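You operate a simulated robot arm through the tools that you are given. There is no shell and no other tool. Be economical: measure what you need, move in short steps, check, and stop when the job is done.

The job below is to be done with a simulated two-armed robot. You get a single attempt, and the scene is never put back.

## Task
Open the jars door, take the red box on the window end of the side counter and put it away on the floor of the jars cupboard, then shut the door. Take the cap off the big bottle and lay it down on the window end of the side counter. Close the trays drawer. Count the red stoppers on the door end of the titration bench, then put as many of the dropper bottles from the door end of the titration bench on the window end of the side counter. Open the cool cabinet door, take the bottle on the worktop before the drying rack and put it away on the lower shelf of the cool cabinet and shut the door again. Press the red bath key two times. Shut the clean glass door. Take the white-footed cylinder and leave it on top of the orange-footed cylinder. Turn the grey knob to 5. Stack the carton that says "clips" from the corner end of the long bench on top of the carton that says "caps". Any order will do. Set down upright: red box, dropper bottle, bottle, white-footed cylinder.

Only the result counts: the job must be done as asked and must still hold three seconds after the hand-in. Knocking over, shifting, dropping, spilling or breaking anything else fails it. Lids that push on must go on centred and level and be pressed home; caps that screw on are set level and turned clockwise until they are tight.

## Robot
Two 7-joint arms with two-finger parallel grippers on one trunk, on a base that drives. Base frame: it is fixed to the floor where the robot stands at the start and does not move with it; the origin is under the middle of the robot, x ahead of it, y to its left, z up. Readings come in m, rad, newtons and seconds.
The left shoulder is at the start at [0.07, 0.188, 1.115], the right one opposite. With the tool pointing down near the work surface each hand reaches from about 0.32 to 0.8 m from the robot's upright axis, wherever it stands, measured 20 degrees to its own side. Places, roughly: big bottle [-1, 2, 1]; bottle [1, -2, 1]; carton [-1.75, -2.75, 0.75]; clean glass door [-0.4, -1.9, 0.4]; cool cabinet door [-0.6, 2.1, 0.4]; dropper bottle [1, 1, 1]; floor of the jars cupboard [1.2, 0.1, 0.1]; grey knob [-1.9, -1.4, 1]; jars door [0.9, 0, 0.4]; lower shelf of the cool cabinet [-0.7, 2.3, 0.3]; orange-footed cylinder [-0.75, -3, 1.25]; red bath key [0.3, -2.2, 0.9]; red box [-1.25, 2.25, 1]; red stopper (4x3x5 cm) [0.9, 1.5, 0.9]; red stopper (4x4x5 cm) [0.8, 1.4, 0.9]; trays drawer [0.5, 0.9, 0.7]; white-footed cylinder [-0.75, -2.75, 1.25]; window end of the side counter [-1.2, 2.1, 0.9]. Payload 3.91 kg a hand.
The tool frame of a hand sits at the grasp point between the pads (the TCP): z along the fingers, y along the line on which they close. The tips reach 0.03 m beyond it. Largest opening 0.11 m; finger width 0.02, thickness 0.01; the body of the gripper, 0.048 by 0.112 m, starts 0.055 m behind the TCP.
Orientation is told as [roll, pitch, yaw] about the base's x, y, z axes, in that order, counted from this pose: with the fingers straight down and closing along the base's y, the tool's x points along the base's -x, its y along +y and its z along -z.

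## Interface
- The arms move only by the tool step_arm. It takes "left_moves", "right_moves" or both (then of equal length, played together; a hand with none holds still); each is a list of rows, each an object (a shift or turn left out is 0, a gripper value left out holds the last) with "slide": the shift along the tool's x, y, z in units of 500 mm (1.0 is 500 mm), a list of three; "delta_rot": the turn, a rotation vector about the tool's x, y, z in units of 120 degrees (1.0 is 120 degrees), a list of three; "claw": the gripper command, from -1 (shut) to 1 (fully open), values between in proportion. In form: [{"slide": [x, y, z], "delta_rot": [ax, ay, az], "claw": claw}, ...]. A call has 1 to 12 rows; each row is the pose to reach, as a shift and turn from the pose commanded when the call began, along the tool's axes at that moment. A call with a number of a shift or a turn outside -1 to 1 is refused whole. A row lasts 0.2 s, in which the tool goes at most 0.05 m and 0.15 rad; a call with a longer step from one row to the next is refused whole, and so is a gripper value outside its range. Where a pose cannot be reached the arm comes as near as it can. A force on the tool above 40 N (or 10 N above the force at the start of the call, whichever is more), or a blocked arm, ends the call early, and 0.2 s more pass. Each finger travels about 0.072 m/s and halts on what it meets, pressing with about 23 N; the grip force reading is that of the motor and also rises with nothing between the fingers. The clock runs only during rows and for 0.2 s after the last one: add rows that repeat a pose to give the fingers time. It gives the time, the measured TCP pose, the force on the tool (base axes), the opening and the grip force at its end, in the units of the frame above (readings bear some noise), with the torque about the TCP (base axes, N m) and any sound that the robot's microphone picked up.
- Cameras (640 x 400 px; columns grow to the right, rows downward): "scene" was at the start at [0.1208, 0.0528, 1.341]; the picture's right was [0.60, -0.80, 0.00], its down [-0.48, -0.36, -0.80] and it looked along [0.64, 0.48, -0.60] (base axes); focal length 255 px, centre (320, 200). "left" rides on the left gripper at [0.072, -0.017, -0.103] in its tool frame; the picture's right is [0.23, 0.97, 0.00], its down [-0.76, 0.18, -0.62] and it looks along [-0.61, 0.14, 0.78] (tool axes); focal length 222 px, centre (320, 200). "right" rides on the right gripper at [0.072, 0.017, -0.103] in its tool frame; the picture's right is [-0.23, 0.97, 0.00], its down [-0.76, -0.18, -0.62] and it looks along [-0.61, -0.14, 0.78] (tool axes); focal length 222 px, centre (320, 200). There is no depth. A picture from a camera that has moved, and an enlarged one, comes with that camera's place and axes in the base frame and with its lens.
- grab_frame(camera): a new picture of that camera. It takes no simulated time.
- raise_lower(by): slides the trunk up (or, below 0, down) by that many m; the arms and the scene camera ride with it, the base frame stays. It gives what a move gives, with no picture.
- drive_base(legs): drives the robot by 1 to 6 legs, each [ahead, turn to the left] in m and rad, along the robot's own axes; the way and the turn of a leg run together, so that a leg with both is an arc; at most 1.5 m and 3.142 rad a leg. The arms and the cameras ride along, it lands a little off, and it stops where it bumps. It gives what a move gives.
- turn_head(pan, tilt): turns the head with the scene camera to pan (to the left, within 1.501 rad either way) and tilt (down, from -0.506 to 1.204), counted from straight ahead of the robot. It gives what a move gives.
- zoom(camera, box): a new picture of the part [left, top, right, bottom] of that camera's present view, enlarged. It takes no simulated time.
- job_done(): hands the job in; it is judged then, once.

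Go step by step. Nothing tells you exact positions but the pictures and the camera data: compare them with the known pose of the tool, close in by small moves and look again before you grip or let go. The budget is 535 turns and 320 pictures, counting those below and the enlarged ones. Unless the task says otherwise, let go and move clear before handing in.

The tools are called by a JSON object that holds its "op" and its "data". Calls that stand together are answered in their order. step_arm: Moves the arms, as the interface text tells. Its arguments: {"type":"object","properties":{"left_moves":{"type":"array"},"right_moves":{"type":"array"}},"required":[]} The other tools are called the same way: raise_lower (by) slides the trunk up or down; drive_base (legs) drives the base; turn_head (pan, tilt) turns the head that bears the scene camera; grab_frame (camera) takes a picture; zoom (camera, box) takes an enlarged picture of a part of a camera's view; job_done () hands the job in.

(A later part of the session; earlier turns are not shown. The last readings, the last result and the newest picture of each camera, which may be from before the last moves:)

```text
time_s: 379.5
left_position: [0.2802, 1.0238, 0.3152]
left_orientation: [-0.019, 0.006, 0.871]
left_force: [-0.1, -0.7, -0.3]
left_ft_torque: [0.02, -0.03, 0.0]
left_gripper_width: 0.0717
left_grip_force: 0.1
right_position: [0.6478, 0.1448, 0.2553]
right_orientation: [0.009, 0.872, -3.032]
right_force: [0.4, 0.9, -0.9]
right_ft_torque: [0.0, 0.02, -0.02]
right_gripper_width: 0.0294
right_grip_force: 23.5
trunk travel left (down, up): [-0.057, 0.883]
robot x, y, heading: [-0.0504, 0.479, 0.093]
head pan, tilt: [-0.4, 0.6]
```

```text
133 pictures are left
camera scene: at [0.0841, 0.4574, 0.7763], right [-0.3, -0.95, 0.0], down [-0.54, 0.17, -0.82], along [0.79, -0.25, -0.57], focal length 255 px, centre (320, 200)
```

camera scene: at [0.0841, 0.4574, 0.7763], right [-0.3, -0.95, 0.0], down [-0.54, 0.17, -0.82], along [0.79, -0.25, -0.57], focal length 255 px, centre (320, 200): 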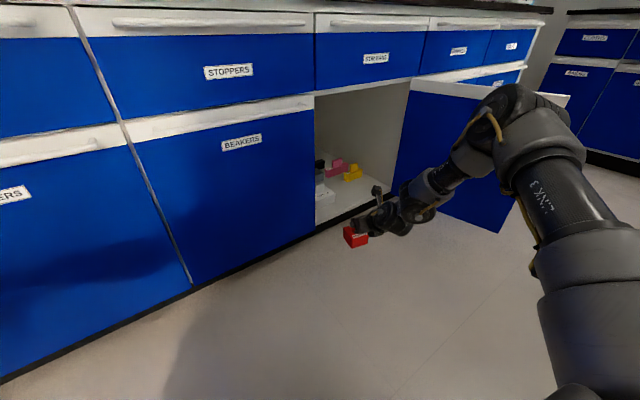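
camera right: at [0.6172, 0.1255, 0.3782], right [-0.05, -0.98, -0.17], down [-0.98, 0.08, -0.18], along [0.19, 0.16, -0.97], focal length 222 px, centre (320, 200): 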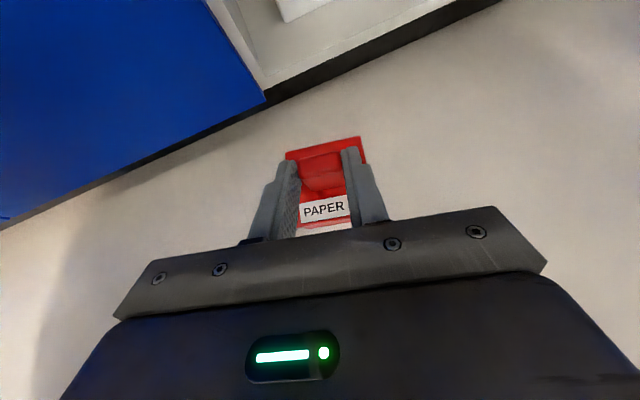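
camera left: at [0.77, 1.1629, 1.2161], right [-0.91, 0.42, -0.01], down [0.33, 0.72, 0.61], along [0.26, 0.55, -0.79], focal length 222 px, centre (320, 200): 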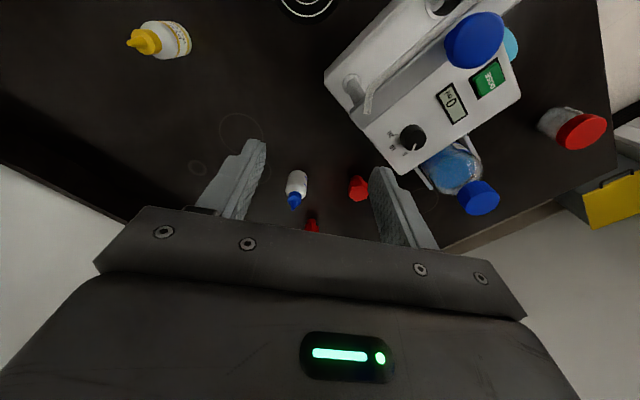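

Clear; the left wall edge is at l≈−0.01, front at s≈0.863. Drive 0.255 further in.

{"op": "drive_base", "data": {"legs": [[0.255, 0]]}}

{"op": "grab_frame", "data": {"camera": "right"}}

{"op": "grab_frame", "data": {"camera": "scene"}}

```text
time_s: 381.1
left_position: [0.4654, 1.0427, 0.3142]
left_orientation: [-0.02, 0.014, 0.869]
left_force: [-1.0, -0.1, -0.7]
left_ft_torque: [-0.01, -0.01, -0.03]
left_gripper_width: 0.0714
left_grip_force: 0.0
right_position: [0.8512, 0.1726, 0.2577]
right_orientation: [0.008, 0.874, -3.019]
right_force: [0.5, 0.7, -0.7]
right_ft_torque: [0.01, 0.0, 0.01]
right_gripper_width: 0.0293
right_grip_force: 23.4
trunk travel left (down, up): [-0.057, 0.883]
robot x, y, heading: [0.1504, 0.4971, 0.117]
head pan, tilt: [-0.4, 0.6]
stopped in leg 1: the robot was blocked; the commanded pose is now the measured one
```

```text
132 pictures are left
camera right: at [0.8209, 0.1538, 0.3793], right [-0.03, -0.99, -0.17], down [-0.98, 0.06, -0.19], along [0.19, 0.16, -0.97], focal length 222 px, centre (320, 200)
```

right: 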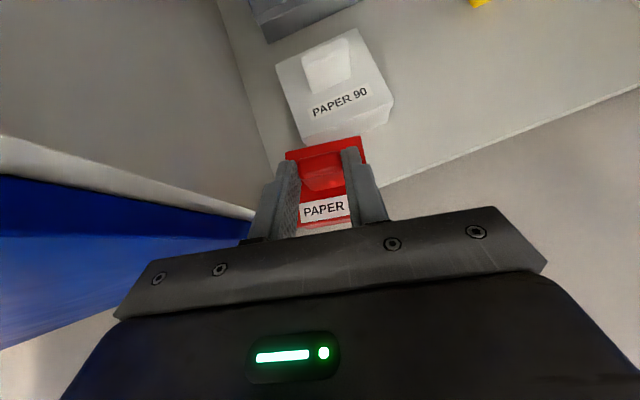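

```text
131 pictures are left
camera scene: at [0.2825, 0.479, 0.7769], right [-0.28, -0.96, 0.0], down [-0.54, 0.16, -0.83], along [0.79, -0.23, -0.56], focal length 255 px, centre (320, 200)
```

scene: 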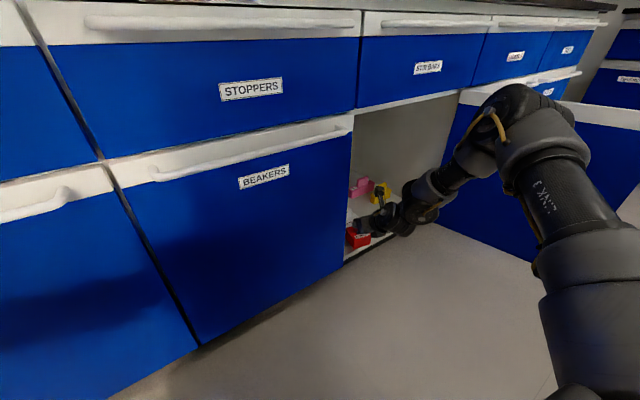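

Blocked—probably the left arm touching the bench handles. I pull the left hand back.

{"op": "step_arm", "data": {"left_moves": [{"slide": [0.058, 0.055, 0]}, {"slide": [0.117, 0.11, 0]}, {"slide": [0.175, 0.164, 0]}, {"slide": [0.234, 0.218, 0]}, {"slide": [0.292, 0.273, 0]}]}}

{"op": "turn_head", "data": {"pan": 0.7, "tilt": 0.5}}

{"op": "grab_frame", "data": {"camera": "scene"}}

```text
time_s: 382.4
left_position: [0.2903, 1.0225, 0.3126]
left_orientation: [-0.017, 0.018, 0.87]
left_force: [0.6, -0.8, -1.4]
left_ft_torque: [0.01, -0.03, -0.01]
left_gripper_width: 0.0715
left_grip_force: 0.0
left hand out of reach, approached as far as the arm can: row 1, 2, 3, 5
right_position: [0.8538, 0.1735, 0.2532]
right_orientation: [0.012, 0.872, -3.019]
right_force: [-0.7, 0.1, -1.5]
right_ft_torque: [0.01, 0.03, 0.03]
right_gripper_width: 0.0293
right_grip_force: 23.3
trunk travel left (down, up): [-0.057, 0.883]
robot x, y, heading: [0.1519, 0.5, 0.116]
head pan, tilt: [-0.4, 0.6]
```

```text
time_s: 383.7
left_position: [0.2891, 1.0218, 0.3118]
left_orientation: [-0.017, 0.017, 0.868]
left_force: [0.1, 0.4, -0.5]
left_ft_torque: [0.02, -0.01, 0.0]
left_gripper_width: 0.0716
left_grip_force: 0.0
right_position: [0.8532, 0.1733, 0.2543]
right_orientation: [0.01, 0.872, -3.017]
right_force: [-0.3, -0.3, -0.3]
right_ft_torque: [0.0, 0.06, -0.04]
right_gripper_width: 0.0293
right_grip_force: 23.3
trunk travel left (down, up): [-0.057, 0.883]
robot x, y, heading: [0.1503, 0.5012, 0.112]
head pan, tilt: [0.7, 0.499]
```

```text
130 pictures are left
camera scene: at [0.2629, 0.5707, 0.7853], right [0.73, -0.69, 0.0], down [-0.33, -0.35, -0.88], along [0.6, 0.64, -0.48], focal length 255 px, centre (320, 200)
```

scene: 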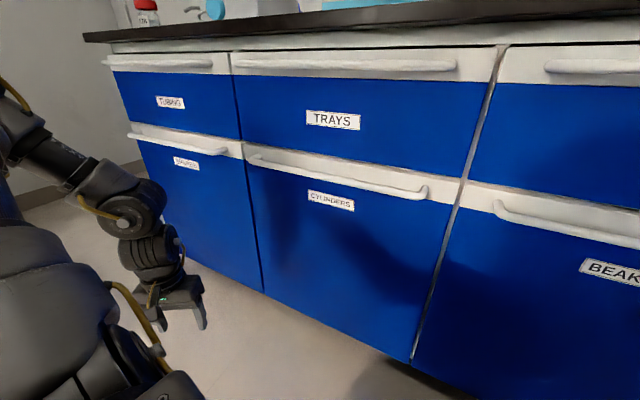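

{"op": "drive_base", "data": {"legs": [[0.055, 0]]}}

{"op": "grab_frame", "data": {"camera": "right"}}

```text
time_s: 384.6
left_position: [0.3456, 1.029, 0.3118]
left_orientation: [-0.018, 0.017, 0.87]
left_force: [0.3, 0.1, -1.0]
left_ft_torque: [0.01, -0.03, 0.0]
left_gripper_width: 0.0714
left_grip_force: 0.0
right_position: [0.9087, 0.1793, 0.254]
right_orientation: [0.011, 0.87, -3.018]
right_force: [0.3, 0.2, -0.5]
right_ft_torque: [-0.01, 0.02, -0.01]
right_gripper_width: 0.0295
right_grip_force: 23.1
trunk travel left (down, up): [-0.057, 0.883]
robot x, y, heading: [0.2039, 0.5046, 0.116]
head pan, tilt: [0.7, 0.499]
```

```text
129 pictures are left
camera right: at [0.8784, 0.1603, 0.3774], right [-0.03, -0.99, -0.17], down [-0.98, 0.06, -0.18], along [0.19, 0.16, -0.97], focal length 222 px, centre (320, 200)
```

right: 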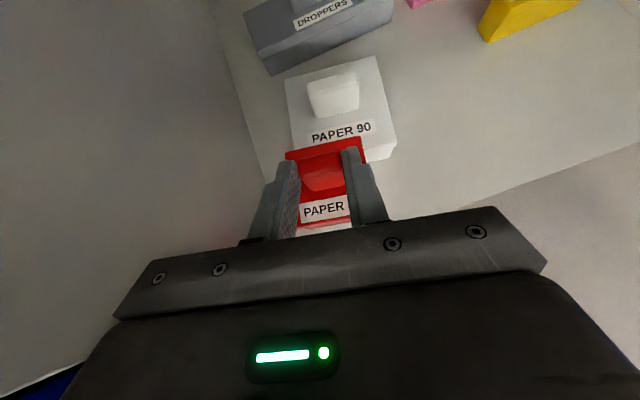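

The box would have 1 cm to the white box; I back 1.5 cm and lower it onto the floor.

{"op": "drive_base", "data": {"legs": [[-0.015, 0]]}}

{"op": "raise_lower", "data": {"by": -0.04}}

{"op": "grab_frame", "data": {"camera": "right"}}

```text
time_s: 385.4
left_position: [0.3304, 1.0272, 0.3117]
left_orientation: [-0.017, 0.018, 0.869]
left_force: [-0.1, -0.9, -0.1]
left_ft_torque: [0.02, 0.01, -0.01]
left_gripper_width: 0.0715
left_grip_force: 0.1
right_position: [0.8937, 0.1777, 0.2548]
right_orientation: [0.011, 0.872, -3.019]
right_force: [-0.4, -0.2, -1.0]
right_ft_torque: [-0.02, 0.04, -0.02]
right_gripper_width: 0.0293
right_grip_force: 23.4
trunk travel left (down, up): [-0.057, 0.883]
robot x, y, heading: [0.1887, 0.5057, 0.114]
head pan, tilt: [0.7, 0.499]
```

```text
time_s: 386.2
left_position: [0.3315, 1.0277, 0.2715]
left_orientation: [-0.017, 0.017, 0.87]
left_force: [-0.3, 0.6, 0.2]
left_ft_torque: [0.02, 0.02, 0.01]
left_gripper_width: 0.0715
left_grip_force: 0.0
right_position: [0.8947, 0.1768, 0.2175]
right_orientation: [0.01, 0.873, -3.02]
right_force: [2.0, -0.7, 3.3]
right_ft_torque: [0.08, -0.37, -0.07]
right_gripper_width: 0.0294
right_grip_force: 22.9
trunk travel left (down, up): [-0.017, 0.923]
robot x, y, heading: [0.1874, 0.5015, 0.119]
head pan, tilt: [0.7, 0.499]
```

```text
128 pictures are left
camera right: at [0.8638, 0.1584, 0.3386], right [-0.03, -0.99, -0.17], down [-0.98, 0.06, -0.19], along [0.19, 0.16, -0.97], focal length 222 px, centre (320, 200)
```

right: 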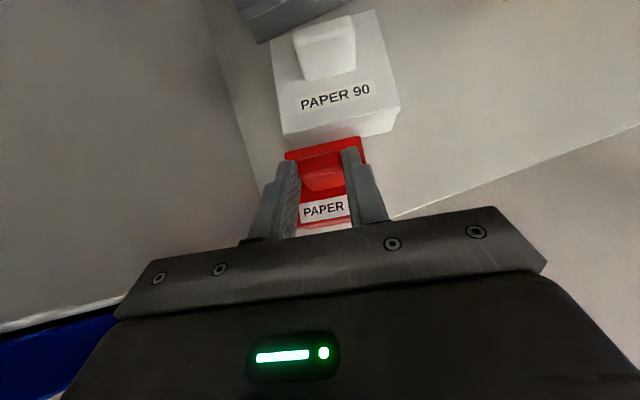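

{"op": "raise_lower", "data": {"by": -0.008}}

{"op": "step_arm", "data": {"right_moves": [{"claw": -0.4}, {"claw": -0.2}, {"claw": 0}]}}

{"op": "grab_frame", "data": {"camera": "right"}}

```text
time_s: 386.8
left_position: [0.3311, 1.0275, 0.2637]
left_orientation: [-0.018, 0.015, 0.869]
left_force: [0.2, 0.4, 0.5]
left_ft_torque: [0.0, 0.03, 0.0]
left_gripper_width: 0.0715
left_grip_force: 0.1
right_position: [0.8963, 0.1778, 0.2109]
right_orientation: [0.011, 0.878, -3.019]
right_force: [2.2, -3.1, 18.8]
right_ft_torque: [0.09, -0.53, -0.06]
right_gripper_width: 0.0298
right_grip_force: 22.9
trunk travel left (down, up): [-0.009, 0.931]
robot x, y, heading: [0.1923, 0.5004, 0.116]
head pan, tilt: [0.7, 0.499]
```

```text
time_s: 387.6
left_position: [0.3308, 1.0264, 0.2634]
left_orientation: [-0.018, 0.018, 0.868]
left_force: [-0.7, -0.2, -0.4]
left_ft_torque: [-0.03, 0.02, 0.0]
left_gripper_width: 0.0715
left_grip_force: 0.0
right_position: [0.8936, 0.1779, 0.206]
right_orientation: [0.011, 0.871, -3.018]
right_force: [0.9, 0.2, 0.3]
right_ft_torque: [0.0, 0.02, -0.01]
right_gripper_width: 0.0549
right_grip_force: 0.0
trunk travel left (down, up): [-0.009, 0.931]
robot x, y, heading: [0.1918, 0.504, 0.115]
head pan, tilt: [0.7, 0.499]
```

```text
127 pictures are left
camera right: at [0.8635, 0.1585, 0.3292], right [-0.03, -0.99, -0.17], down [-0.98, 0.06, -0.18], along [0.19, 0.16, -0.97], focal length 222 px, centre (320, 200)
```

right: 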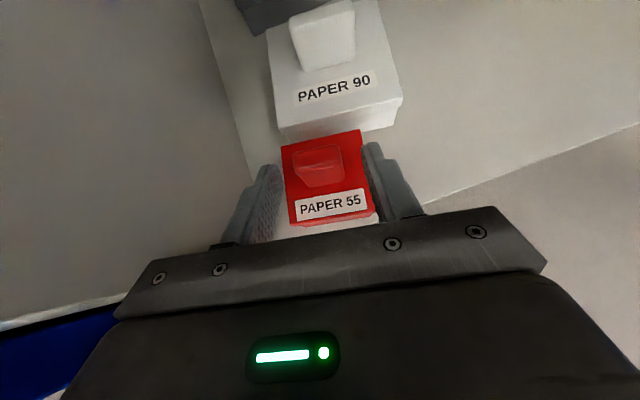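

The box stands flat. Raise the hand, back out, and look.

{"op": "raise_lower", "data": {"by": 0.09}}

{"op": "drive_base", "data": {"legs": [[-0.4, 0]]}}

{"op": "turn_head", "data": {"pan": -0.4, "tilt": 0.5}}

{"op": "grab_frame", "data": {"camera": "scene"}}

{"op": "zoom", "data": {"camera": "scene", "box": [280, 140, 400, 240]}}

```text
time_s: 388.9
left_position: [0.3307, 1.0278, 0.3544]
left_orientation: [-0.018, 0.018, 0.871]
left_force: [0.2, -0.4, 0.0]
left_ft_torque: [0.0, -0.02, 0.03]
left_gripper_width: 0.0714
left_grip_force: 0.0
right_position: [0.8933, 0.1775, 0.2976]
right_orientation: [0.01, 0.869, -3.019]
right_force: [0.1, 1.0, 0.3]
right_ft_torque: [0.02, 0.03, 0.03]
right_gripper_width: 0.0548
right_grip_force: 0.2
trunk travel left (down, up): [-0.099, 0.841]
robot x, y, heading: [0.1889, 0.5041, 0.114]
head pan, tilt: [0.7, 0.499]
```

```text
time_s: 391.4
left_position: [-0.0703, 0.9801, 0.354]
left_orientation: [-0.018, 0.017, 0.869]
left_force: [0.2, 0.7, -0.3]
left_ft_torque: [0.04, -0.01, 0.01]
left_gripper_width: 0.0715
left_grip_force: 0.0
right_position: [0.4939, 0.1311, 0.2967]
right_orientation: [0.011, 0.87, -3.018]
right_force: [-0.3, 0.2, 0.0]
right_ft_torque: [0.01, 0.0, -0.02]
right_gripper_width: 0.055
right_grip_force: 0.0
trunk travel left (down, up): [-0.099, 0.841]
robot x, y, heading: [-0.2073, 0.4576, 0.117]
head pan, tilt: [0.7, 0.499]
```

```text
time_s: 392.7
left_position: [-0.07, 0.9812, 0.354]
left_orientation: [-0.017, 0.018, 0.87]
left_force: [0.2, -0.1, 0.5]
left_ft_torque: [-0.04, -0.01, 0.01]
left_gripper_width: 0.0713
left_grip_force: 0.2
right_position: [0.4943, 0.1309, 0.2961]
right_orientation: [0.013, 0.872, -3.018]
right_force: [-0.6, 0.3, 0.5]
right_ft_torque: [0.03, 0.0, 0.02]
right_gripper_width: 0.055
right_grip_force: 0.1
trunk travel left (down, up): [-0.099, 0.841]
robot x, y, heading: [-0.2099, 0.4563, 0.112]
head pan, tilt: [-0.4, 0.499]
```

```text
126 pictures are left
camera scene: at [-0.0717, 0.4377, 0.8274], right [-0.28, -0.96, 0.0], down [-0.46, 0.13, -0.88], along [0.84, -0.25, -0.48], focal length 255 px, centre (320, 200)
```

scene: 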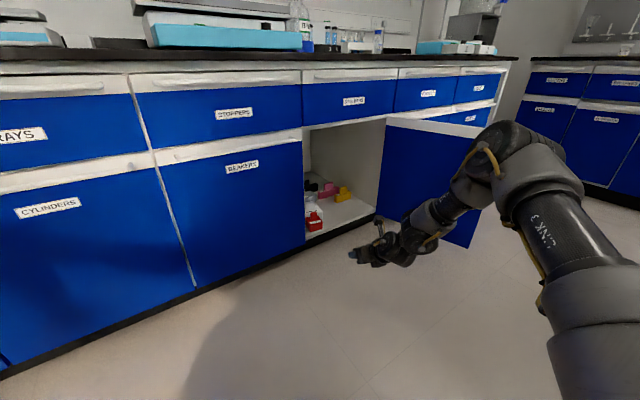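

```text
4.00 times, centred on (340, 190) of scene
camera zoom: at [-0.0717, 0.4377, 0.8274], right [-0.28, -0.96, 0.0], down [-0.46, 0.13, -0.88], along [0.84, -0.25, -0.48], focal length 1020 px, centre (240, 240)
```

zoom: 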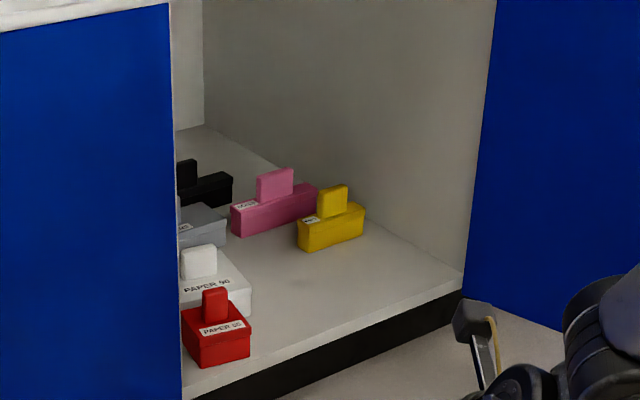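

The red box is inside. To close the door I need to hook its free edge from outside: first set the tool horizontal with closed fingers, raise it, and turn right.

{"op": "step_arm", "data": {"right_moves": [{"delta_rot": [0, 0.067, 0], "claw": -1}, {"delta_rot": [0, 0.133, 0]}, {"delta_rot": [0, 0.2, 0]}, {"delta_rot": [0, 0.267, 0]}, {"delta_rot": [0, 0.333, 0]}]}}

{"op": "raise_lower", "data": {"by": 0.15}}

{"op": "drive_base", "data": {"legs": [[0, -0.66], [0.22, 0]]}}

{"op": "grab_frame", "data": {"camera": "right"}}

{"op": "grab_frame", "data": {"camera": "scene"}}

```text
time_s: 393.9
left_position: [-0.0701, 0.9803, 0.3537]
left_orientation: [-0.016, 0.017, 0.869]
left_force: [0.7, 0.4, -0.5]
left_ft_torque: [0.02, -0.02, 0.0]
left_gripper_width: 0.0715
left_grip_force: 0.0
right_position: [0.4603, 0.1175, 0.4505]
right_orientation: [0.784, 1.555, -2.24]
right_force: [0.5, -0.3, 0.8]
right_ft_torque: [0.01, 0.03, 0.02]
right_gripper_width: 0.0
right_grip_force: 22.5
right hand out of reach, approached as far as the arm can: row 1, 2, 3, 4, 5
trunk travel left (down, up): [-0.099, 0.841]
robot x, y, heading: [-0.2058, 0.4599, 0.112]
head pan, tilt: [-0.4, 0.499]
```

```text
time_s: 395.6
left_position: [-0.0701, 0.9822, 0.5035]
left_orientation: [-0.017, 0.017, 0.87]
left_force: [-0.9, 0.0, -0.3]
left_ft_torque: [0.02, 0.0, 0.03]
left_gripper_width: 0.0715
left_grip_force: 0.0
right_position: [0.461, 0.1185, 0.6029]
right_orientation: [0.844, 1.563, -2.181]
right_force: [-0.7, -0.5, -0.1]
right_ft_torque: [-0.01, 0.01, 0.0]
right_gripper_width: 0.0
right_grip_force: 22.8
trunk travel left (down, up): [-0.249, 0.691]
robot x, y, heading: [-0.2105, 0.4562, 0.116]
head pan, tilt: [-0.4, 0.499]
```

```text
time_s: 399.1
left_position: [0.4043, 0.6802, 0.5037]
left_orientation: [-0.017, 0.017, 0.224]
left_force: [0.1, 0.5, -1.1]
left_ft_torque: [0.0, 0.01, 0.0]
left_gripper_width: 0.0715
left_grip_force: 0.0
right_position: [0.308, -0.3285, 0.6023]
right_orientation: [0.814, 1.563, -2.858]
right_force: [-1.1, 0.0, -0.1]
right_ft_torque: [0.01, -0.01, 0.01]
right_gripper_width: 0.0
right_grip_force: 23.2
trunk travel left (down, up): [-0.249, 0.691]
robot x, y, heading: [-0.0223, 0.3432, -0.529]
head pan, tilt: [-0.4, 0.499]
```

```text
124 pictures are left
camera right: at [0.2117, -0.2901, 0.6758], right [-0.49, -0.84, -0.22], down [-0.45, 0.47, -0.76], along [0.74, -0.27, -0.61], focal length 222 px, centre (320, 200)
```

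right: 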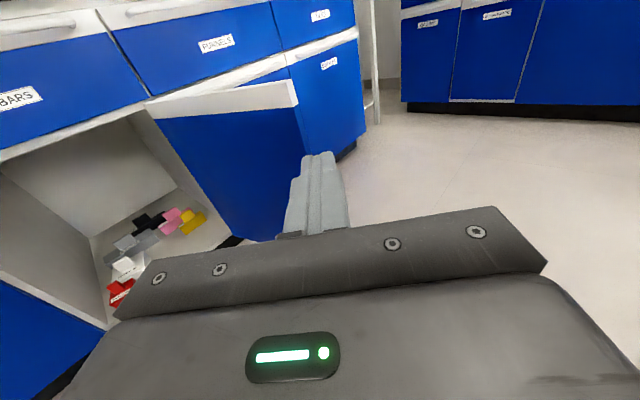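

```text
123 pictures are left
camera scene: at [0.0757, 0.2479, 0.9773], right [-0.8, -0.6, 0.0], down [-0.29, 0.38, -0.88], along [0.52, -0.7, -0.48], focal length 255 px, centre (320, 200)
```

scene: 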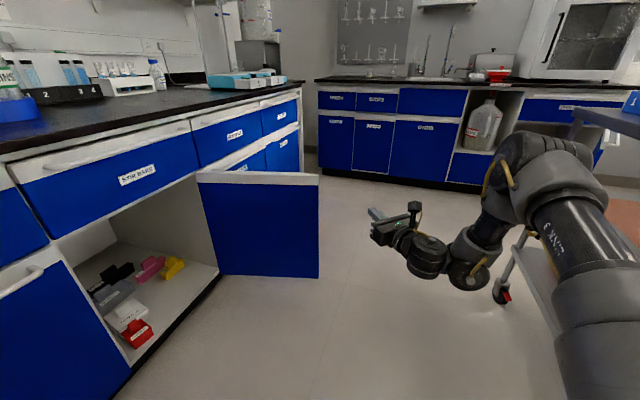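

Door's free edge at s≈0.407, l≈−0.497. I shift the hand 6 cm left, lower 6 cm, and advance so the fingers pass just outside the edge.

{"op": "raise_lower", "data": {"by": -0.08}}

{"op": "step_arm", "data": {"right_moves": [{"slide": [0, -0.06, 0]}, {"slide": [0, -0.12, 0]}]}}

{"op": "drive_base", "data": {"legs": [[0.17, 0]]}}

{"op": "grab_frame", "data": {"camera": "right"}}

```text
time_s: 400.2
left_position: [0.4036, 0.6804, 0.4236]
left_orientation: [-0.018, 0.018, 0.224]
left_force: [0.1, -0.2, -0.7]
left_ft_torque: [0.01, 0.02, 0.0]
left_gripper_width: 0.0716
left_grip_force: 0.1
right_position: [0.3093, -0.3283, 0.5213]
right_orientation: [0.869, 1.564, -2.803]
right_force: [-0.6, -0.3, 0.5]
right_ft_torque: [-0.01, -0.02, 0.0]
right_gripper_width: 0.0
right_grip_force: 22.8
trunk travel left (down, up): [-0.169, 0.771]
robot x, y, heading: [-0.0254, 0.3432, -0.535]
head pan, tilt: [-0.4, 0.499]
```

```text
time_s: 400.9
left_position: [0.4036, 0.6813, 0.4232]
left_orientation: [-0.016, 0.017, 0.225]
left_force: [0.3, 0.2, -0.5]
left_ft_torque: [-0.01, -0.01, 0.02]
left_gripper_width: 0.0716
left_grip_force: 0.2
right_position: [0.3421, -0.2853, 0.5375]
right_orientation: [0.667, 1.56, -3.005]
right_force: [-0.1, -0.1, 0.3]
right_ft_torque: [-0.01, 0.0, -0.01]
right_gripper_width: 0.0
right_grip_force: 22.9
right hand out of reach, approached as far as the arm can: row 1, 2
trunk travel left (down, up): [-0.169, 0.771]
robot x, y, heading: [-0.0229, 0.3486, -0.535]
head pan, tilt: [-0.4, 0.499]
```

```text
time_s: 402.3
left_position: [0.5493, 0.5946, 0.424]
left_orientation: [-0.018, 0.019, 0.222]
left_force: [0.0, -0.5, 0.0]
left_ft_torque: [-0.03, -0.03, 0.01]
left_gripper_width: 0.0714
left_grip_force: 0.1
right_position: [0.4868, -0.3717, 0.5386]
right_orientation: [0.628, 1.559, -3.045]
right_force: [-0.2, -0.3, 0.1]
right_ft_torque: [0.01, -0.01, 0.01]
right_gripper_width: 0.0
right_grip_force: 23.1
trunk travel left (down, up): [-0.169, 0.771]
robot x, y, heading: [0.1177, 0.2622, -0.531]
head pan, tilt: [-0.4, 0.499]
```

```text
122 pictures are left
camera right: at [0.3897, -0.3335, 0.6128], right [-0.49, -0.84, -0.22], down [-0.46, 0.47, -0.76], along [0.74, -0.27, -0.62], focal length 222 px, centre (320, 200)
```

right: 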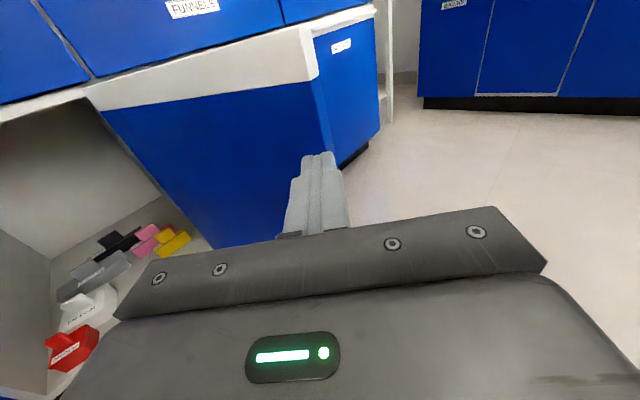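

{"op": "step_arm", "data": {"right_moves": [{"slide": [0, 0.06, 0]}, {"slide": [0, 0.1, 0]}]}}

{"op": "drive_base", "data": {"legs": [[0.09, 0]]}}

{"op": "grab_frame", "data": {"camera": "right"}}

{"op": "grab_frame", "data": {"camera": "scene"}}

```text
time_s: 402.9
left_position: [0.5489, 0.5944, 0.424]
left_orientation: [-0.018, 0.017, 0.221]
left_force: [0.4, -0.9, -0.1]
left_ft_torque: [0.01, -0.03, -0.02]
left_gripper_width: 0.0713
left_grip_force: 0.0
right_position: [0.4623, -0.4178, 0.5371]
right_orientation: [0.579, 1.558, -3.092]
right_force: [0.3, 0.2, -0.1]
right_ft_torque: [0.01, -0.01, 0.01]
right_gripper_width: 0.0001
right_grip_force: 23.1
trunk travel left (down, up): [-0.169, 0.771]
robot x, y, heading: [0.1214, 0.2615, -0.529]
head pan, tilt: [-0.4, 0.499]
```

```text
time_s: 404.0
left_position: [0.6294, 0.5473, 0.4244]
left_orientation: [-0.018, 0.018, 0.222]
left_force: [-0.5, 0.6, -0.3]
left_ft_torque: [0.05, -0.04, -0.02]
left_gripper_width: 0.0715
left_grip_force: 0.0
right_position: [0.54, -0.4635, 0.5373]
right_orientation: [0.624, 1.558, -3.05]
right_force: [-0.8, -0.5, 0.0]
right_ft_torque: [0.0, 0.04, -0.02]
right_gripper_width: 0.0
right_grip_force: 23.0
trunk travel left (down, up): [-0.169, 0.771]
robot x, y, heading: [0.2006, 0.2135, -0.531]
head pan, tilt: [-0.4, 0.499]
```

```text
121 pictures are left
camera right: at [0.4441, -0.4255, 0.6113], right [-0.5, -0.84, -0.22], down [-0.46, 0.47, -0.76], along [0.74, -0.27, -0.62], focal length 222 px, centre (320, 200)
```

right: 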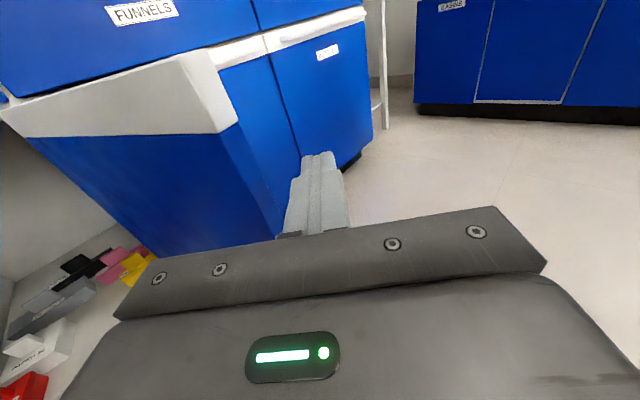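

```text
120 pictures are left
camera scene: at [0.2995, 0.1159, 0.8973], right [-0.8, -0.6, 0.0], down [-0.29, 0.38, -0.88], along [0.52, -0.71, -0.48], focal length 255 px, centre (320, 200)
```

scene: 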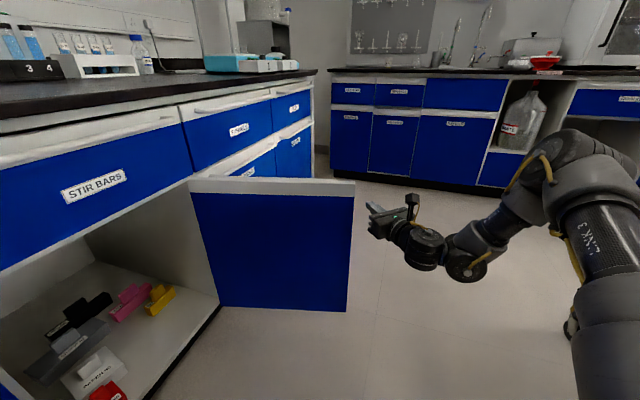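

Fingers are outside the edge. Advance 7 cm, then sweep left to swing the door shut.

{"op": "drive_base", "data": {"legs": [[0.07, 0]]}}

{"op": "step_arm", "data": {"right_moves": [{"slide": [0, -0.08, 0]}, {"slide": [0, -0.16, 0]}, {"slide": [0, -0.24, 0]}, {"slide": [0, -0.32, 0]}, {"slide": [0, -0.4, 0]}, {"slide": [0, -0.48, 0]}]}}

{"op": "grab_frame", "data": {"camera": "scene"}}

```text
time_s: 404.8
left_position: [0.6298, 0.5419, 0.4222]
left_orientation: [0.0, 0.045, 0.225]
left_force: [-0.5, 0.0, 1.1]
left_ft_torque: [-0.01, -0.01, 0.01]
left_gripper_width: 0.0716
left_grip_force: 0.0
right_position: [0.557, -0.4717, 0.5373]
right_orientation: [0.511, 1.559, 3.127]
right_force: [0.4, 0.2, -0.1]
right_ft_torque: [0.02, 0.0, -0.01]
right_gripper_width: 0.0
right_grip_force: 23.1
trunk travel left (down, up): [-0.169, 0.771]
robot x, y, heading: [0.2147, 0.2044, -0.53]
head pan, tilt: [-0.4, 0.499]
stopped in leg 1: the robot was blocked; the commanded pose is now the measured one
```

```text
time_s: 405.3
left_position: [0.6296, 0.5425, 0.4235]
left_orientation: [0.005, 0.046, 0.224]
left_force: [-0.2, 1.2, 0.3]
left_ft_torque: [0.0, -0.03, -0.02]
left_gripper_width: 0.0716
left_grip_force: 0.0
right_position: [0.5709, -0.4399, 0.5363]
right_orientation: [0.294, 1.56, 2.886]
right_force: [-3.8, -2.2, -0.3]
right_ft_torque: [-0.01, 0.01, -0.08]
right_gripper_width: 0.0
right_grip_force: 23.1
right hand out of reach, approached as far as the arm can: row 2
trunk travel left (down, up): [-0.169, 0.771]
robot x, y, heading: [0.2123, 0.2052, -0.527]
head pan, tilt: [-0.4, 0.499]
stopped in row 2 (right hand): the force on the tool passed its limit at 67 N (the readings are from after the stop); the commanded pose is now the measured one
```

```text
119 pictures are left
camera scene: at [0.3126, 0.1068, 0.8975], right [-0.8, -0.6, 0.0], down [-0.28, 0.38, -0.88], along [0.53, -0.7, -0.48], focal length 255 px, centre (320, 200)
```

scene: 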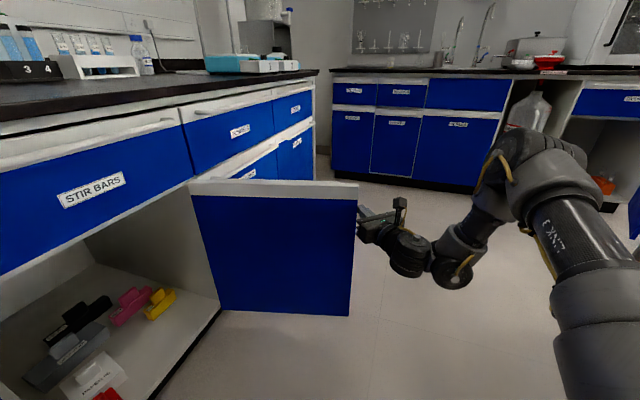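

The gripper body jammed on the door's end. I withdraw 4 cm and sweep along +l (left-back) so just the fingers pull the edge.

{"op": "step_arm", "data": {"right_moves": [{"slide": [0, 0.02, 0]}, {"slide": [0, 0.02, -0.08]}, {"slide": [0, -0.034, -0.139]}, {"slide": [0, -0.088, -0.198]}, {"slide": [0, -0.142, -0.257]}, {"slide": [0, -0.196, -0.316]}, {"slide": [0, -0.25, -0.375]}, {"slide": [0, -0.304, -0.434]}, {"slide": [0, -0.358, -0.493]}]}}

{"op": "grab_frame", "data": {"camera": "scene"}}

```text
time_s: 407.3
left_position: [0.6287, 0.5428, 0.4229]
left_orientation: [0.002, 0.046, 0.227]
left_force: [-0.7, -0.4, -0.5]
left_ft_torque: [-0.02, 0.0, 0.01]
left_gripper_width: 0.0719
left_grip_force: 0.0
right_position: [0.4794, -0.3844, 0.6063]
right_orientation: [0.314, 1.558, 2.91]
right_force: [0.2, 0.2, -0.5]
right_ft_torque: [0.01, 0.01, 0.0]
right_gripper_width: 0.0
right_grip_force: 23.2
right hand out of reach, approached as far as the arm can: row 2, 3, 4, 5, 6, 7, 8, 9
trunk travel left (down, up): [-0.169, 0.771]
robot x, y, heading: [0.2166, 0.2038, -0.532]
head pan, tilt: [-0.4, 0.499]
```

```text
118 pictures are left
camera scene: at [0.3126, 0.1072, 0.8975], right [-0.8, -0.6, 0.0], down [-0.28, 0.38, -0.88], along [0.53, -0.7, -0.48], focal length 255 px, centre (320, 200)
```

scene: 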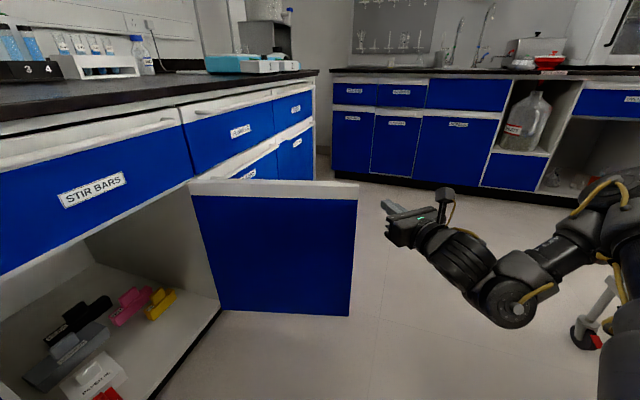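

The geometry is too cramped from this side. I raise the arms above everything and drive to the right side of the open door.

{"op": "raise_lower", "data": {"by": 0.4}}

{"op": "raise_lower", "data": {"by": 0.35}}

{"op": "drive_base", "data": {"legs": [[-0.05, 0], [0, -1.21], [0.52, 0], [0, 2.03]]}}

{"op": "turn_head", "data": {"pan": 0.1, "tilt": 0.8}}

{"op": "grab_frame", "data": {"camera": "scene"}}

```text
time_s: 408.1
left_position: [0.6136, 0.547, 0.4552]
left_orientation: [0.006, 0.064, 0.238]
left_force: [-0.6, -0.1, 0.2]
left_ft_torque: [0.02, -0.01, 0.0]
left_gripper_width: 0.0718
left_grip_force: 0.0
right_position: [0.4776, -0.3831, 0.6402]
right_orientation: [0.061, 1.561, 2.666]
right_force: [0.5, 0.7, 1.0]
right_ft_torque: [0.01, 0.01, -0.04]
right_gripper_width: 0.0003
right_grip_force: 23.4
trunk travel left (down, up): [-0.198, 0.742]
robot x, y, heading: [0.2123, 0.2109, -0.515]
head pan, tilt: [-0.4, 0.499]
stopped: the arm was blocked; the commanded pose is now the measured one
```

```text
time_s: 409.4
left_position: [0.5892, 0.4817, 0.4958]
left_orientation: [-0.285, 0.195, 0.213]
left_force: [27.9, -9.2, -6.9]
left_ft_torque: [0.35, 1.96, -0.78]
left_gripper_width: 0.0714
left_grip_force: 0.0
right_position: [0.4761, -0.3852, 0.7277]
right_orientation: [0.393, 1.56, 2.991]
right_force: [-0.5, -8.0, -6.0]
right_ft_torque: [-0.25, -0.42, 0.56]
right_gripper_width: 0.0
right_grip_force: 22.5
trunk travel left (down, up): [-0.283, 0.657]
robot x, y, heading: [0.2136, 0.2045, -0.539]
head pan, tilt: [-0.4, 0.499]
stopped: the arm was blocked; the commanded pose is now the measured one
```

```text
time_s: 410.2
left_position: [0.5768, 0.4917, 0.4932]
left_orientation: [-0.187, 0.235, 0.247]
left_force: [-0.2, 0.2, -0.4]
left_ft_torque: [0.01, 0.03, 0.02]
left_gripper_width: 0.0715
left_grip_force: 0.0
right_position: [0.4679, -0.3822, 0.7219]
right_orientation: [-0.002, 1.559, 2.596]
right_force: [-0.1, -0.3, 0.1]
right_ft_torque: [0.01, 0.0, 0.0]
right_gripper_width: 0.0
right_grip_force: 23.4
trunk travel left (down, up): [-0.283, 0.657]
robot x, y, heading: [0.2049, 0.2098, -0.527]
head pan, tilt: [-0.4, 0.499]
stopped in leg 1: the robot was blocked; the commanded pose is now the measured one
```

```text
time_s: 411.1
left_position: [0.5761, 0.4928, 0.4922]
left_orientation: [-0.185, 0.237, 0.249]
left_force: [0.3, 0.3, 0.3]
left_ft_torque: [0.01, 0.02, -0.03]
left_gripper_width: 0.0716
left_grip_force: 0.0
right_position: [0.4687, -0.3819, 0.7243]
right_orientation: [0.044, 1.559, 2.643]
right_force: [0.8, -0.1, -0.2]
right_ft_torque: [0.01, -0.01, 0.0]
right_gripper_width: 0.0002
right_grip_force: 23.0
trunk travel left (down, up): [-0.283, 0.657]
robot x, y, heading: [0.2056, 0.208, -0.529]
head pan, tilt: [0.099, 0.799]
```

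```text
117 pictures are left
camera scene: at [0.3113, 0.1443, 0.9871], right [-0.42, -0.91, -0.01], down [-0.64, 0.3, -0.7], along [0.64, -0.28, -0.71], focal length 255 px, centre (320, 200)
```

scene: 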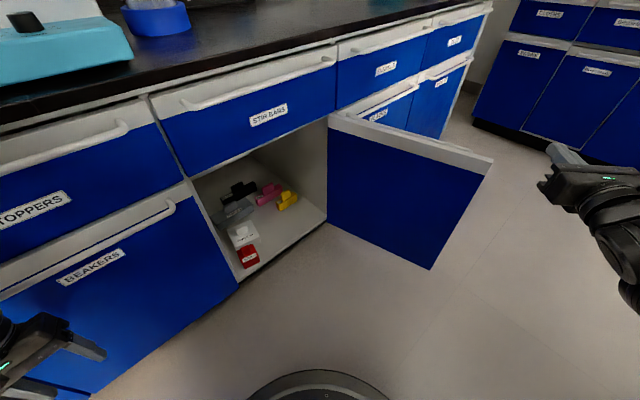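

The left arm is caught near the BEAKERS handle. I look at it.

{"op": "turn_head", "data": {"pan": 0.9, "tilt": 0.6}}

{"op": "grab_frame", "data": {"camera": "scene"}}

{"op": "grab_frame", "data": {"camera": "left"}}

```text
time_s: 412.2
left_position: [0.5758, 0.4933, 0.4932]
left_orientation: [-0.185, 0.236, 0.248]
left_force: [0.8, 0.5, -0.1]
left_ft_torque: [-0.02, 0.01, 0.01]
left_gripper_width: 0.0714
left_grip_force: 0.0
right_position: [0.4672, -0.3802, 0.7235]
right_orientation: [0.062, 1.56, 2.663]
right_force: [0.5, 0.1, 0.1]
right_ft_torque: [0.01, -0.03, -0.01]
right_gripper_width: 0.0003
right_grip_force: 23.1
trunk travel left (down, up): [-0.283, 0.657]
robot x, y, heading: [0.2032, 0.205, -0.528]
head pan, tilt: [0.901, 0.6]
```

```text
116 pictures are left
camera scene: at [0.3202, 0.2098, 1.0043], right [0.36, -0.93, 0.0], down [-0.52, -0.2, -0.83], along [0.78, 0.3, -0.55], focal length 255 px, centre (320, 200)
```

scene: 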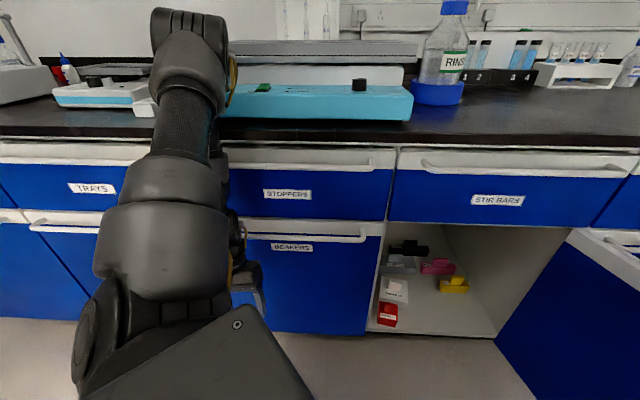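

```text
115 pictures are left
camera left: at [0.5304, 0.4836, 0.6109], right [-0.49, 0.86, -0.12], down [0.78, 0.5, 0.39], along [0.39, 0.09, -0.91], focal length 222 px, centre (320, 200)
```

left: 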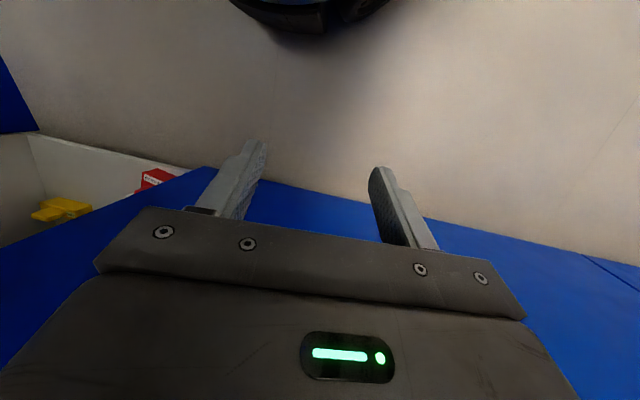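

{"op": "turn_head", "data": {"pan": -1.3, "tilt": 0.5}}

{"op": "grab_frame", "data": {"camera": "scene"}}

```text
time_s: 414.3
left_position: [0.5738, 0.4922, 0.4927]
left_orientation: [-0.187, 0.239, 0.247]
left_force: [-0.1, 0.9, 0.9]
left_ft_torque: [0.05, 0.02, 0.02]
left_gripper_width: 0.0716
left_grip_force: 0.1
right_position: [0.4689, -0.3814, 0.7231]
right_orientation: [0.086, 1.559, 2.686]
right_force: [0.4, -0.7, 0.3]
right_ft_torque: [0.01, 0.0, -0.01]
right_gripper_width: 0.0001
right_grip_force: 23.0
trunk travel left (down, up): [-0.283, 0.657]
robot x, y, heading: [0.2016, 0.208, -0.526]
head pan, tilt: [-1.3, 0.499]
```

```text
114 pictures are left
camera scene: at [0.2155, 0.0902, 1.0112], right [-0.97, 0.25, -0.01], down [0.13, 0.47, -0.87], along [-0.22, -0.85, -0.49], focal length 255 px, centre (320, 200)
```

scene: 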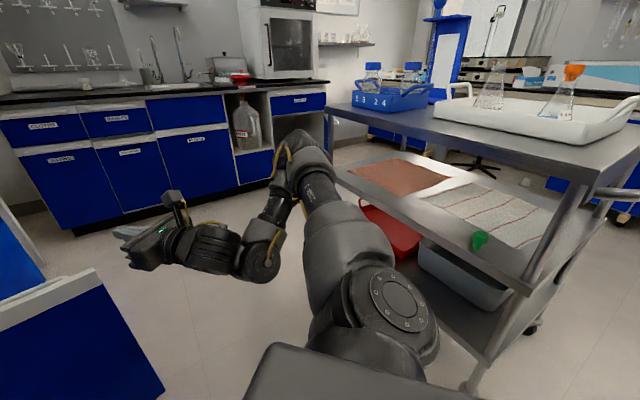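

Right upper arm is tight against the trolley edge and the left arm at the bench; turning left frees both.

{"op": "drive_base", "data": {"legs": [[0, 0.3]]}}

{"op": "grab_frame", "data": {"camera": "scene"}}

```text
time_s: 415.7
left_position: [0.4803, 0.5928, 0.4849]
left_orientation: [-0.186, 0.246, 0.545]
left_force: [-0.4, -0.6, 0.0]
left_ft_torque: [0.0, 0.0, -0.02]
left_gripper_width: 0.0717
left_grip_force: 0.0
right_position: [0.6371, -0.2723, 0.7237]
right_orientation: [0.514, 1.549, -2.868]
right_force: [0.0, -0.3, 0.4]
right_ft_torque: [0.0, -0.02, -0.01]
right_gripper_width: 0.0003
right_grip_force: 22.9
trunk travel left (down, up): [-0.283, 0.657]
robot x, y, heading: [0.2039, 0.2063, -0.23]
head pan, tilt: [-1.3, 0.499]
```

```text
113 pictures are left
camera scene: at [0.2592, 0.1054, 1.0115], right [-1.0, -0.04, 0.0], down [-0.02, 0.48, -0.88], along [0.04, -0.88, -0.48], focal length 255 px, centre (320, 200)
```

scene: 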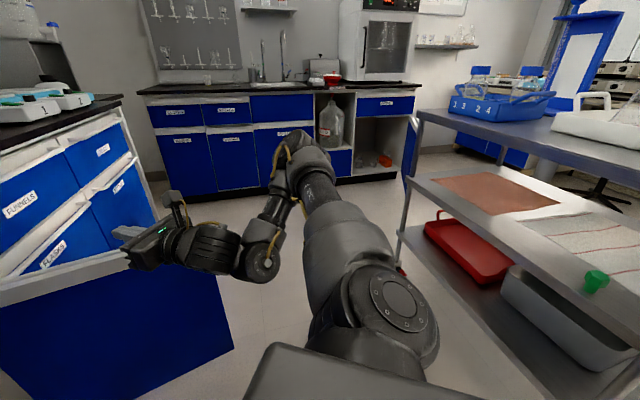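

Freed. A better plan: fingers pointing down, straddling the door's top edge from above and dragging it. Raise a bit and pitch the tool down.

{"op": "raise_lower", "data": {"by": 0.15}}

{"op": "step_arm", "data": {"right_moves": [{"delta_rot": [0, -0.068, 0], "claw": 1}, {"delta_rot": [0, -0.136, 0]}, {"delta_rot": [0, -0.204, 0]}, {"delta_rot": [0, -0.272, 0]}, {"delta_rot": [0, -0.34, 0]}, {"delta_rot": [0, -0.408, 0]}, {"delta_rot": [0, -0.476, 0]}, {"delta_rot": [0, -0.544, 0]}, {"delta_rot": [0, -0.612, 0]}, {"delta_rot": [0, -0.68, 0]}, {"delta_rot": [0, -0.745, 0]}]}}

{"op": "turn_head", "data": {"pan": -0.4, "tilt": 0.7}}

{"op": "grab_frame", "data": {"camera": "scene"}}

```text
time_s: 417.4
left_position: [0.4801, 0.5944, 0.6362]
left_orientation: [-0.187, 0.248, 0.547]
left_force: [0.0, 0.6, 0.5]
left_ft_torque: [-0.02, 0.05, 0.02]
left_gripper_width: 0.0715
left_grip_force: 0.1
right_position: [0.6375, -0.2728, 0.8733]
right_orientation: [0.501, 1.548, -2.881]
right_force: [-0.4, 0.9, 0.1]
right_ft_torque: [0.0, -0.01, 0.02]
right_gripper_width: 0.0001
right_grip_force: 23.4
trunk travel left (down, up): [-0.433, 0.507]
robot x, y, heading: [0.2061, 0.2105, -0.23]
head pan, tilt: [-1.3, 0.499]
```

```text
time_s: 419.8
left_position: [0.4811, 0.5933, 0.6375]
left_orientation: [-0.188, 0.246, 0.547]
left_force: [-0.2, 0.5, -0.7]
left_ft_torque: [0.01, 0.02, 0.01]
left_gripper_width: 0.0713
left_grip_force: 0.1
right_position: [0.6383, -0.2731, 0.8719]
right_orientation: [0.009, -0.012, 2.902]
right_force: [0.0, -0.3, -0.3]
right_ft_torque: [0.01, 0.0, -0.03]
right_gripper_width: 0.1099
right_grip_force: 0.1
trunk travel left (down, up): [-0.433, 0.507]
robot x, y, heading: [0.2059, 0.2054, -0.228]
head pan, tilt: [-1.3, 0.499]
```

```text
time_s: 421.0
left_position: [0.4796, 0.5939, 0.6369]
left_orientation: [-0.188, 0.249, 0.547]
left_force: [-0.6, -0.1, -0.6]
left_ft_torque: [-0.01, 0.01, 0.0]
left_gripper_width: 0.0714
left_grip_force: 0.1
right_position: [0.6377, -0.2734, 0.8731]
right_orientation: [0.01, -0.007, 2.902]
right_force: [-0.2, 0.8, 0.3]
right_ft_torque: [-0.02, -0.03, -0.03]
right_gripper_width: 0.11
right_grip_force: 0.1
trunk travel left (down, up): [-0.433, 0.507]
robot x, y, heading: [0.2082, 0.2057, -0.232]
head pan, tilt: [-0.4, 0.7]
```

```text
112 pictures are left
camera scene: at [0.3241, 0.1462, 1.1438], right [-0.59, -0.81, 0.0], down [-0.52, 0.38, -0.76], along [0.62, -0.45, -0.64], focal length 255 px, centre (320, 200)
```

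scene: 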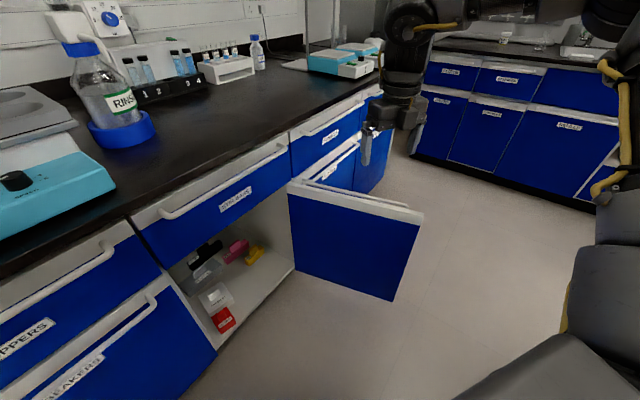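

Now door is ~109° open. Rotate the tool to align with the door and move over its top edge.

{"op": "step_arm", "data": {"right_moves": [{"slide": [0.043, 0.049, 0], "delta_rot": [0, 0, -0.069]}, {"slide": [0.086, 0.098, 0], "delta_rot": [0, 0, -0.139]}, {"slide": [0.129, 0.147, 0], "delta_rot": [0, 0, -0.208]}, {"slide": [0.129, 0.147, 0], "delta_rot": [0, 0, -0.277]}, {"slide": [0.129, 0.147, 0], "delta_rot": [0, 0, -0.347]}, {"slide": [0.129, 0.147, 0], "delta_rot": [0, 0, -0.416]}]}}

{"op": "raise_lower", "data": {"by": -0.1}}

{"op": "grab_frame", "data": {"camera": "right"}}

{"op": "grab_frame", "data": {"camera": "scene"}}

```text
time_s: 422.4
left_position: [0.4805, 0.5941, 0.6354]
left_orientation: [-0.187, 0.249, 0.546]
left_force: [-0.3, -0.1, 0.4]
left_ft_torque: [-0.03, 0.03, -0.02]
left_gripper_width: 0.0714
left_grip_force: 0.0
right_position: [0.669, -0.3584, 0.8667]
right_orientation: [0.002, -0.01, -2.508]
right_force: [0.3, -0.4, 0.2]
right_ft_torque: [0.02, 0.02, 0.01]
right_gripper_width: 0.1099
right_grip_force: 0.0
right hand out of reach, approached as far as the arm can: row 3, 4, 5, 6
trunk travel left (down, up): [-0.433, 0.507]
robot x, y, heading: [0.2069, 0.2071, -0.227]
head pan, tilt: [-0.4, 0.7]
```

```text
time_s: 423.7
left_position: [0.4793, 0.595, 0.5362]
left_orientation: [-0.187, 0.247, 0.546]
left_force: [0.5, 0.3, -0.4]
left_ft_torque: [0.01, 0.0, 0.01]
left_gripper_width: 0.0713
left_grip_force: 0.0
right_position: [0.668, -0.357, 0.7664]
right_orientation: [0.003, -0.009, -2.51]
right_force: [0.4, 0.9, 0.6]
right_ft_torque: [0.01, 0.04, 0.01]
right_gripper_width: 0.1103
right_grip_force: 0.0
trunk travel left (down, up): [-0.333, 0.607]
robot x, y, heading: [0.206, 0.2067, -0.226]
head pan, tilt: [-0.4, 0.7]
```

```text
111 pictures are left
camera right: at [0.738, -0.3276, 0.8699], right [0.39, -0.92, 0.01], down [-0.72, -0.3, 0.63], along [-0.58, -0.25, -0.78], focal length 222 px, centre (320, 200)
```

right: 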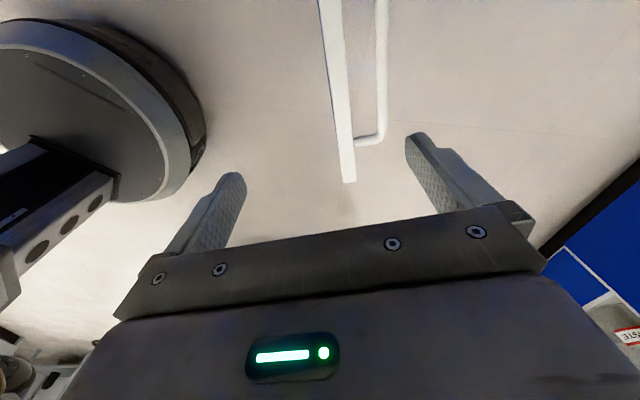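

```text
110 pictures are left
camera scene: at [0.3239, 0.1463, 1.0439], right [-0.59, -0.81, 0.0], down [-0.52, 0.38, -0.77], along [0.62, -0.45, -0.64], focal length 255 px, centre (320, 200)
```

scene: 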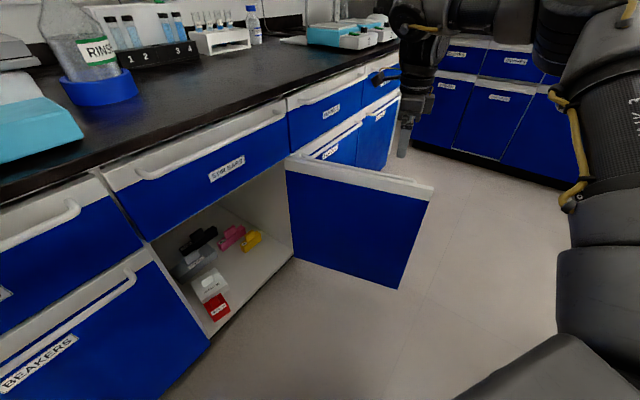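

Door seen edge-on between the fingers. Shift 5 cm to its outer side and 4 cm toward the hinge, then lower so fingers straddle it.

{"op": "step_arm", "data": {"right_moves": [{"slide": [0.04, 0.05, 0]}, {"slide": [0.08, 0.1, 0]}]}}

{"op": "grab_frame", "data": {"camera": "right"}}

```text
time_s: 424.3
left_position: [0.4803, 0.5943, 0.5367]
left_orientation: [-0.186, 0.248, 0.547]
left_force: [0.0, 0.0, 0.1]
left_ft_torque: [-0.02, 0.0, -0.01]
left_gripper_width: 0.0714
left_grip_force: 0.1
right_position: [0.6777, -0.363, 0.7496]
right_orientation: [0.006, -0.007, -2.51]
right_force: [-0.6, 0.0, -0.1]
right_ft_torque: [0.01, 0.02, -0.02]
right_gripper_width: 0.1102
right_grip_force: 0.1
right hand out of reach, approached as far as the arm can: row 1, 2
trunk travel left (down, up): [-0.333, 0.607]
robot x, y, heading: [0.2067, 0.2068, -0.23]
head pan, tilt: [-0.4, 0.7]
```

```text
109 pictures are left
camera right: at [0.7478, -0.3329, 0.8533], right [0.39, -0.92, 0.01], down [-0.72, -0.3, 0.63], along [-0.58, -0.25, -0.78], focal length 222 px, centre (320, 200)
```

right: 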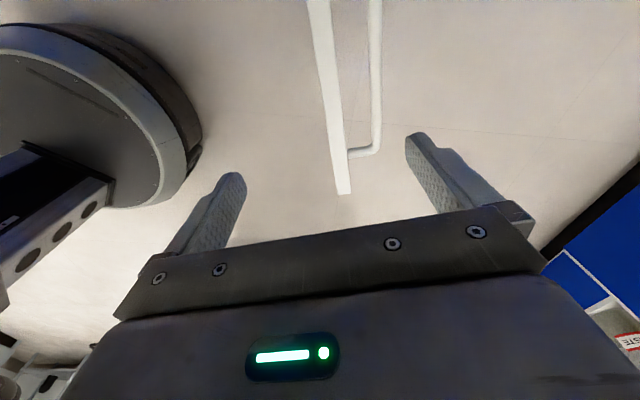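

{"op": "drive_base", "data": {"legs": [[0.06, 0]]}}

{"op": "grab_frame", "data": {"camera": "right"}}

```text
time_s: 425.3
left_position: [0.5396, 0.5798, 0.5367]
left_orientation: [-0.188, 0.248, 0.546]
left_force: [0.6, 0.0, 1.3]
left_ft_torque: [0.01, 0.01, 0.04]
left_gripper_width: 0.0714
left_grip_force: 0.0
right_position: [0.7391, -0.3767, 0.749]
right_orientation: [0.003, -0.01, -2.51]
right_force: [0.4, -0.2, -0.4]
right_ft_torque: [-0.01, 0.0, -0.03]
right_gripper_width: 0.1099
right_grip_force: 0.1
trunk travel left (down, up): [-0.333, 0.607]
robot x, y, heading: [0.2636, 0.1931, -0.228]
head pan, tilt: [-0.4, 0.7]
```

```text
108 pictures are left
camera right: at [0.808, -0.347, 0.852], right [0.39, -0.92, 0.01], down [-0.72, -0.3, 0.63], along [-0.58, -0.25, -0.78], focal length 222 px, centre (320, 200)
```

right: 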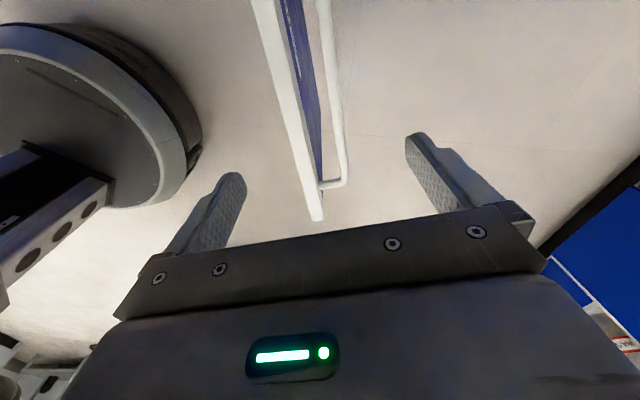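

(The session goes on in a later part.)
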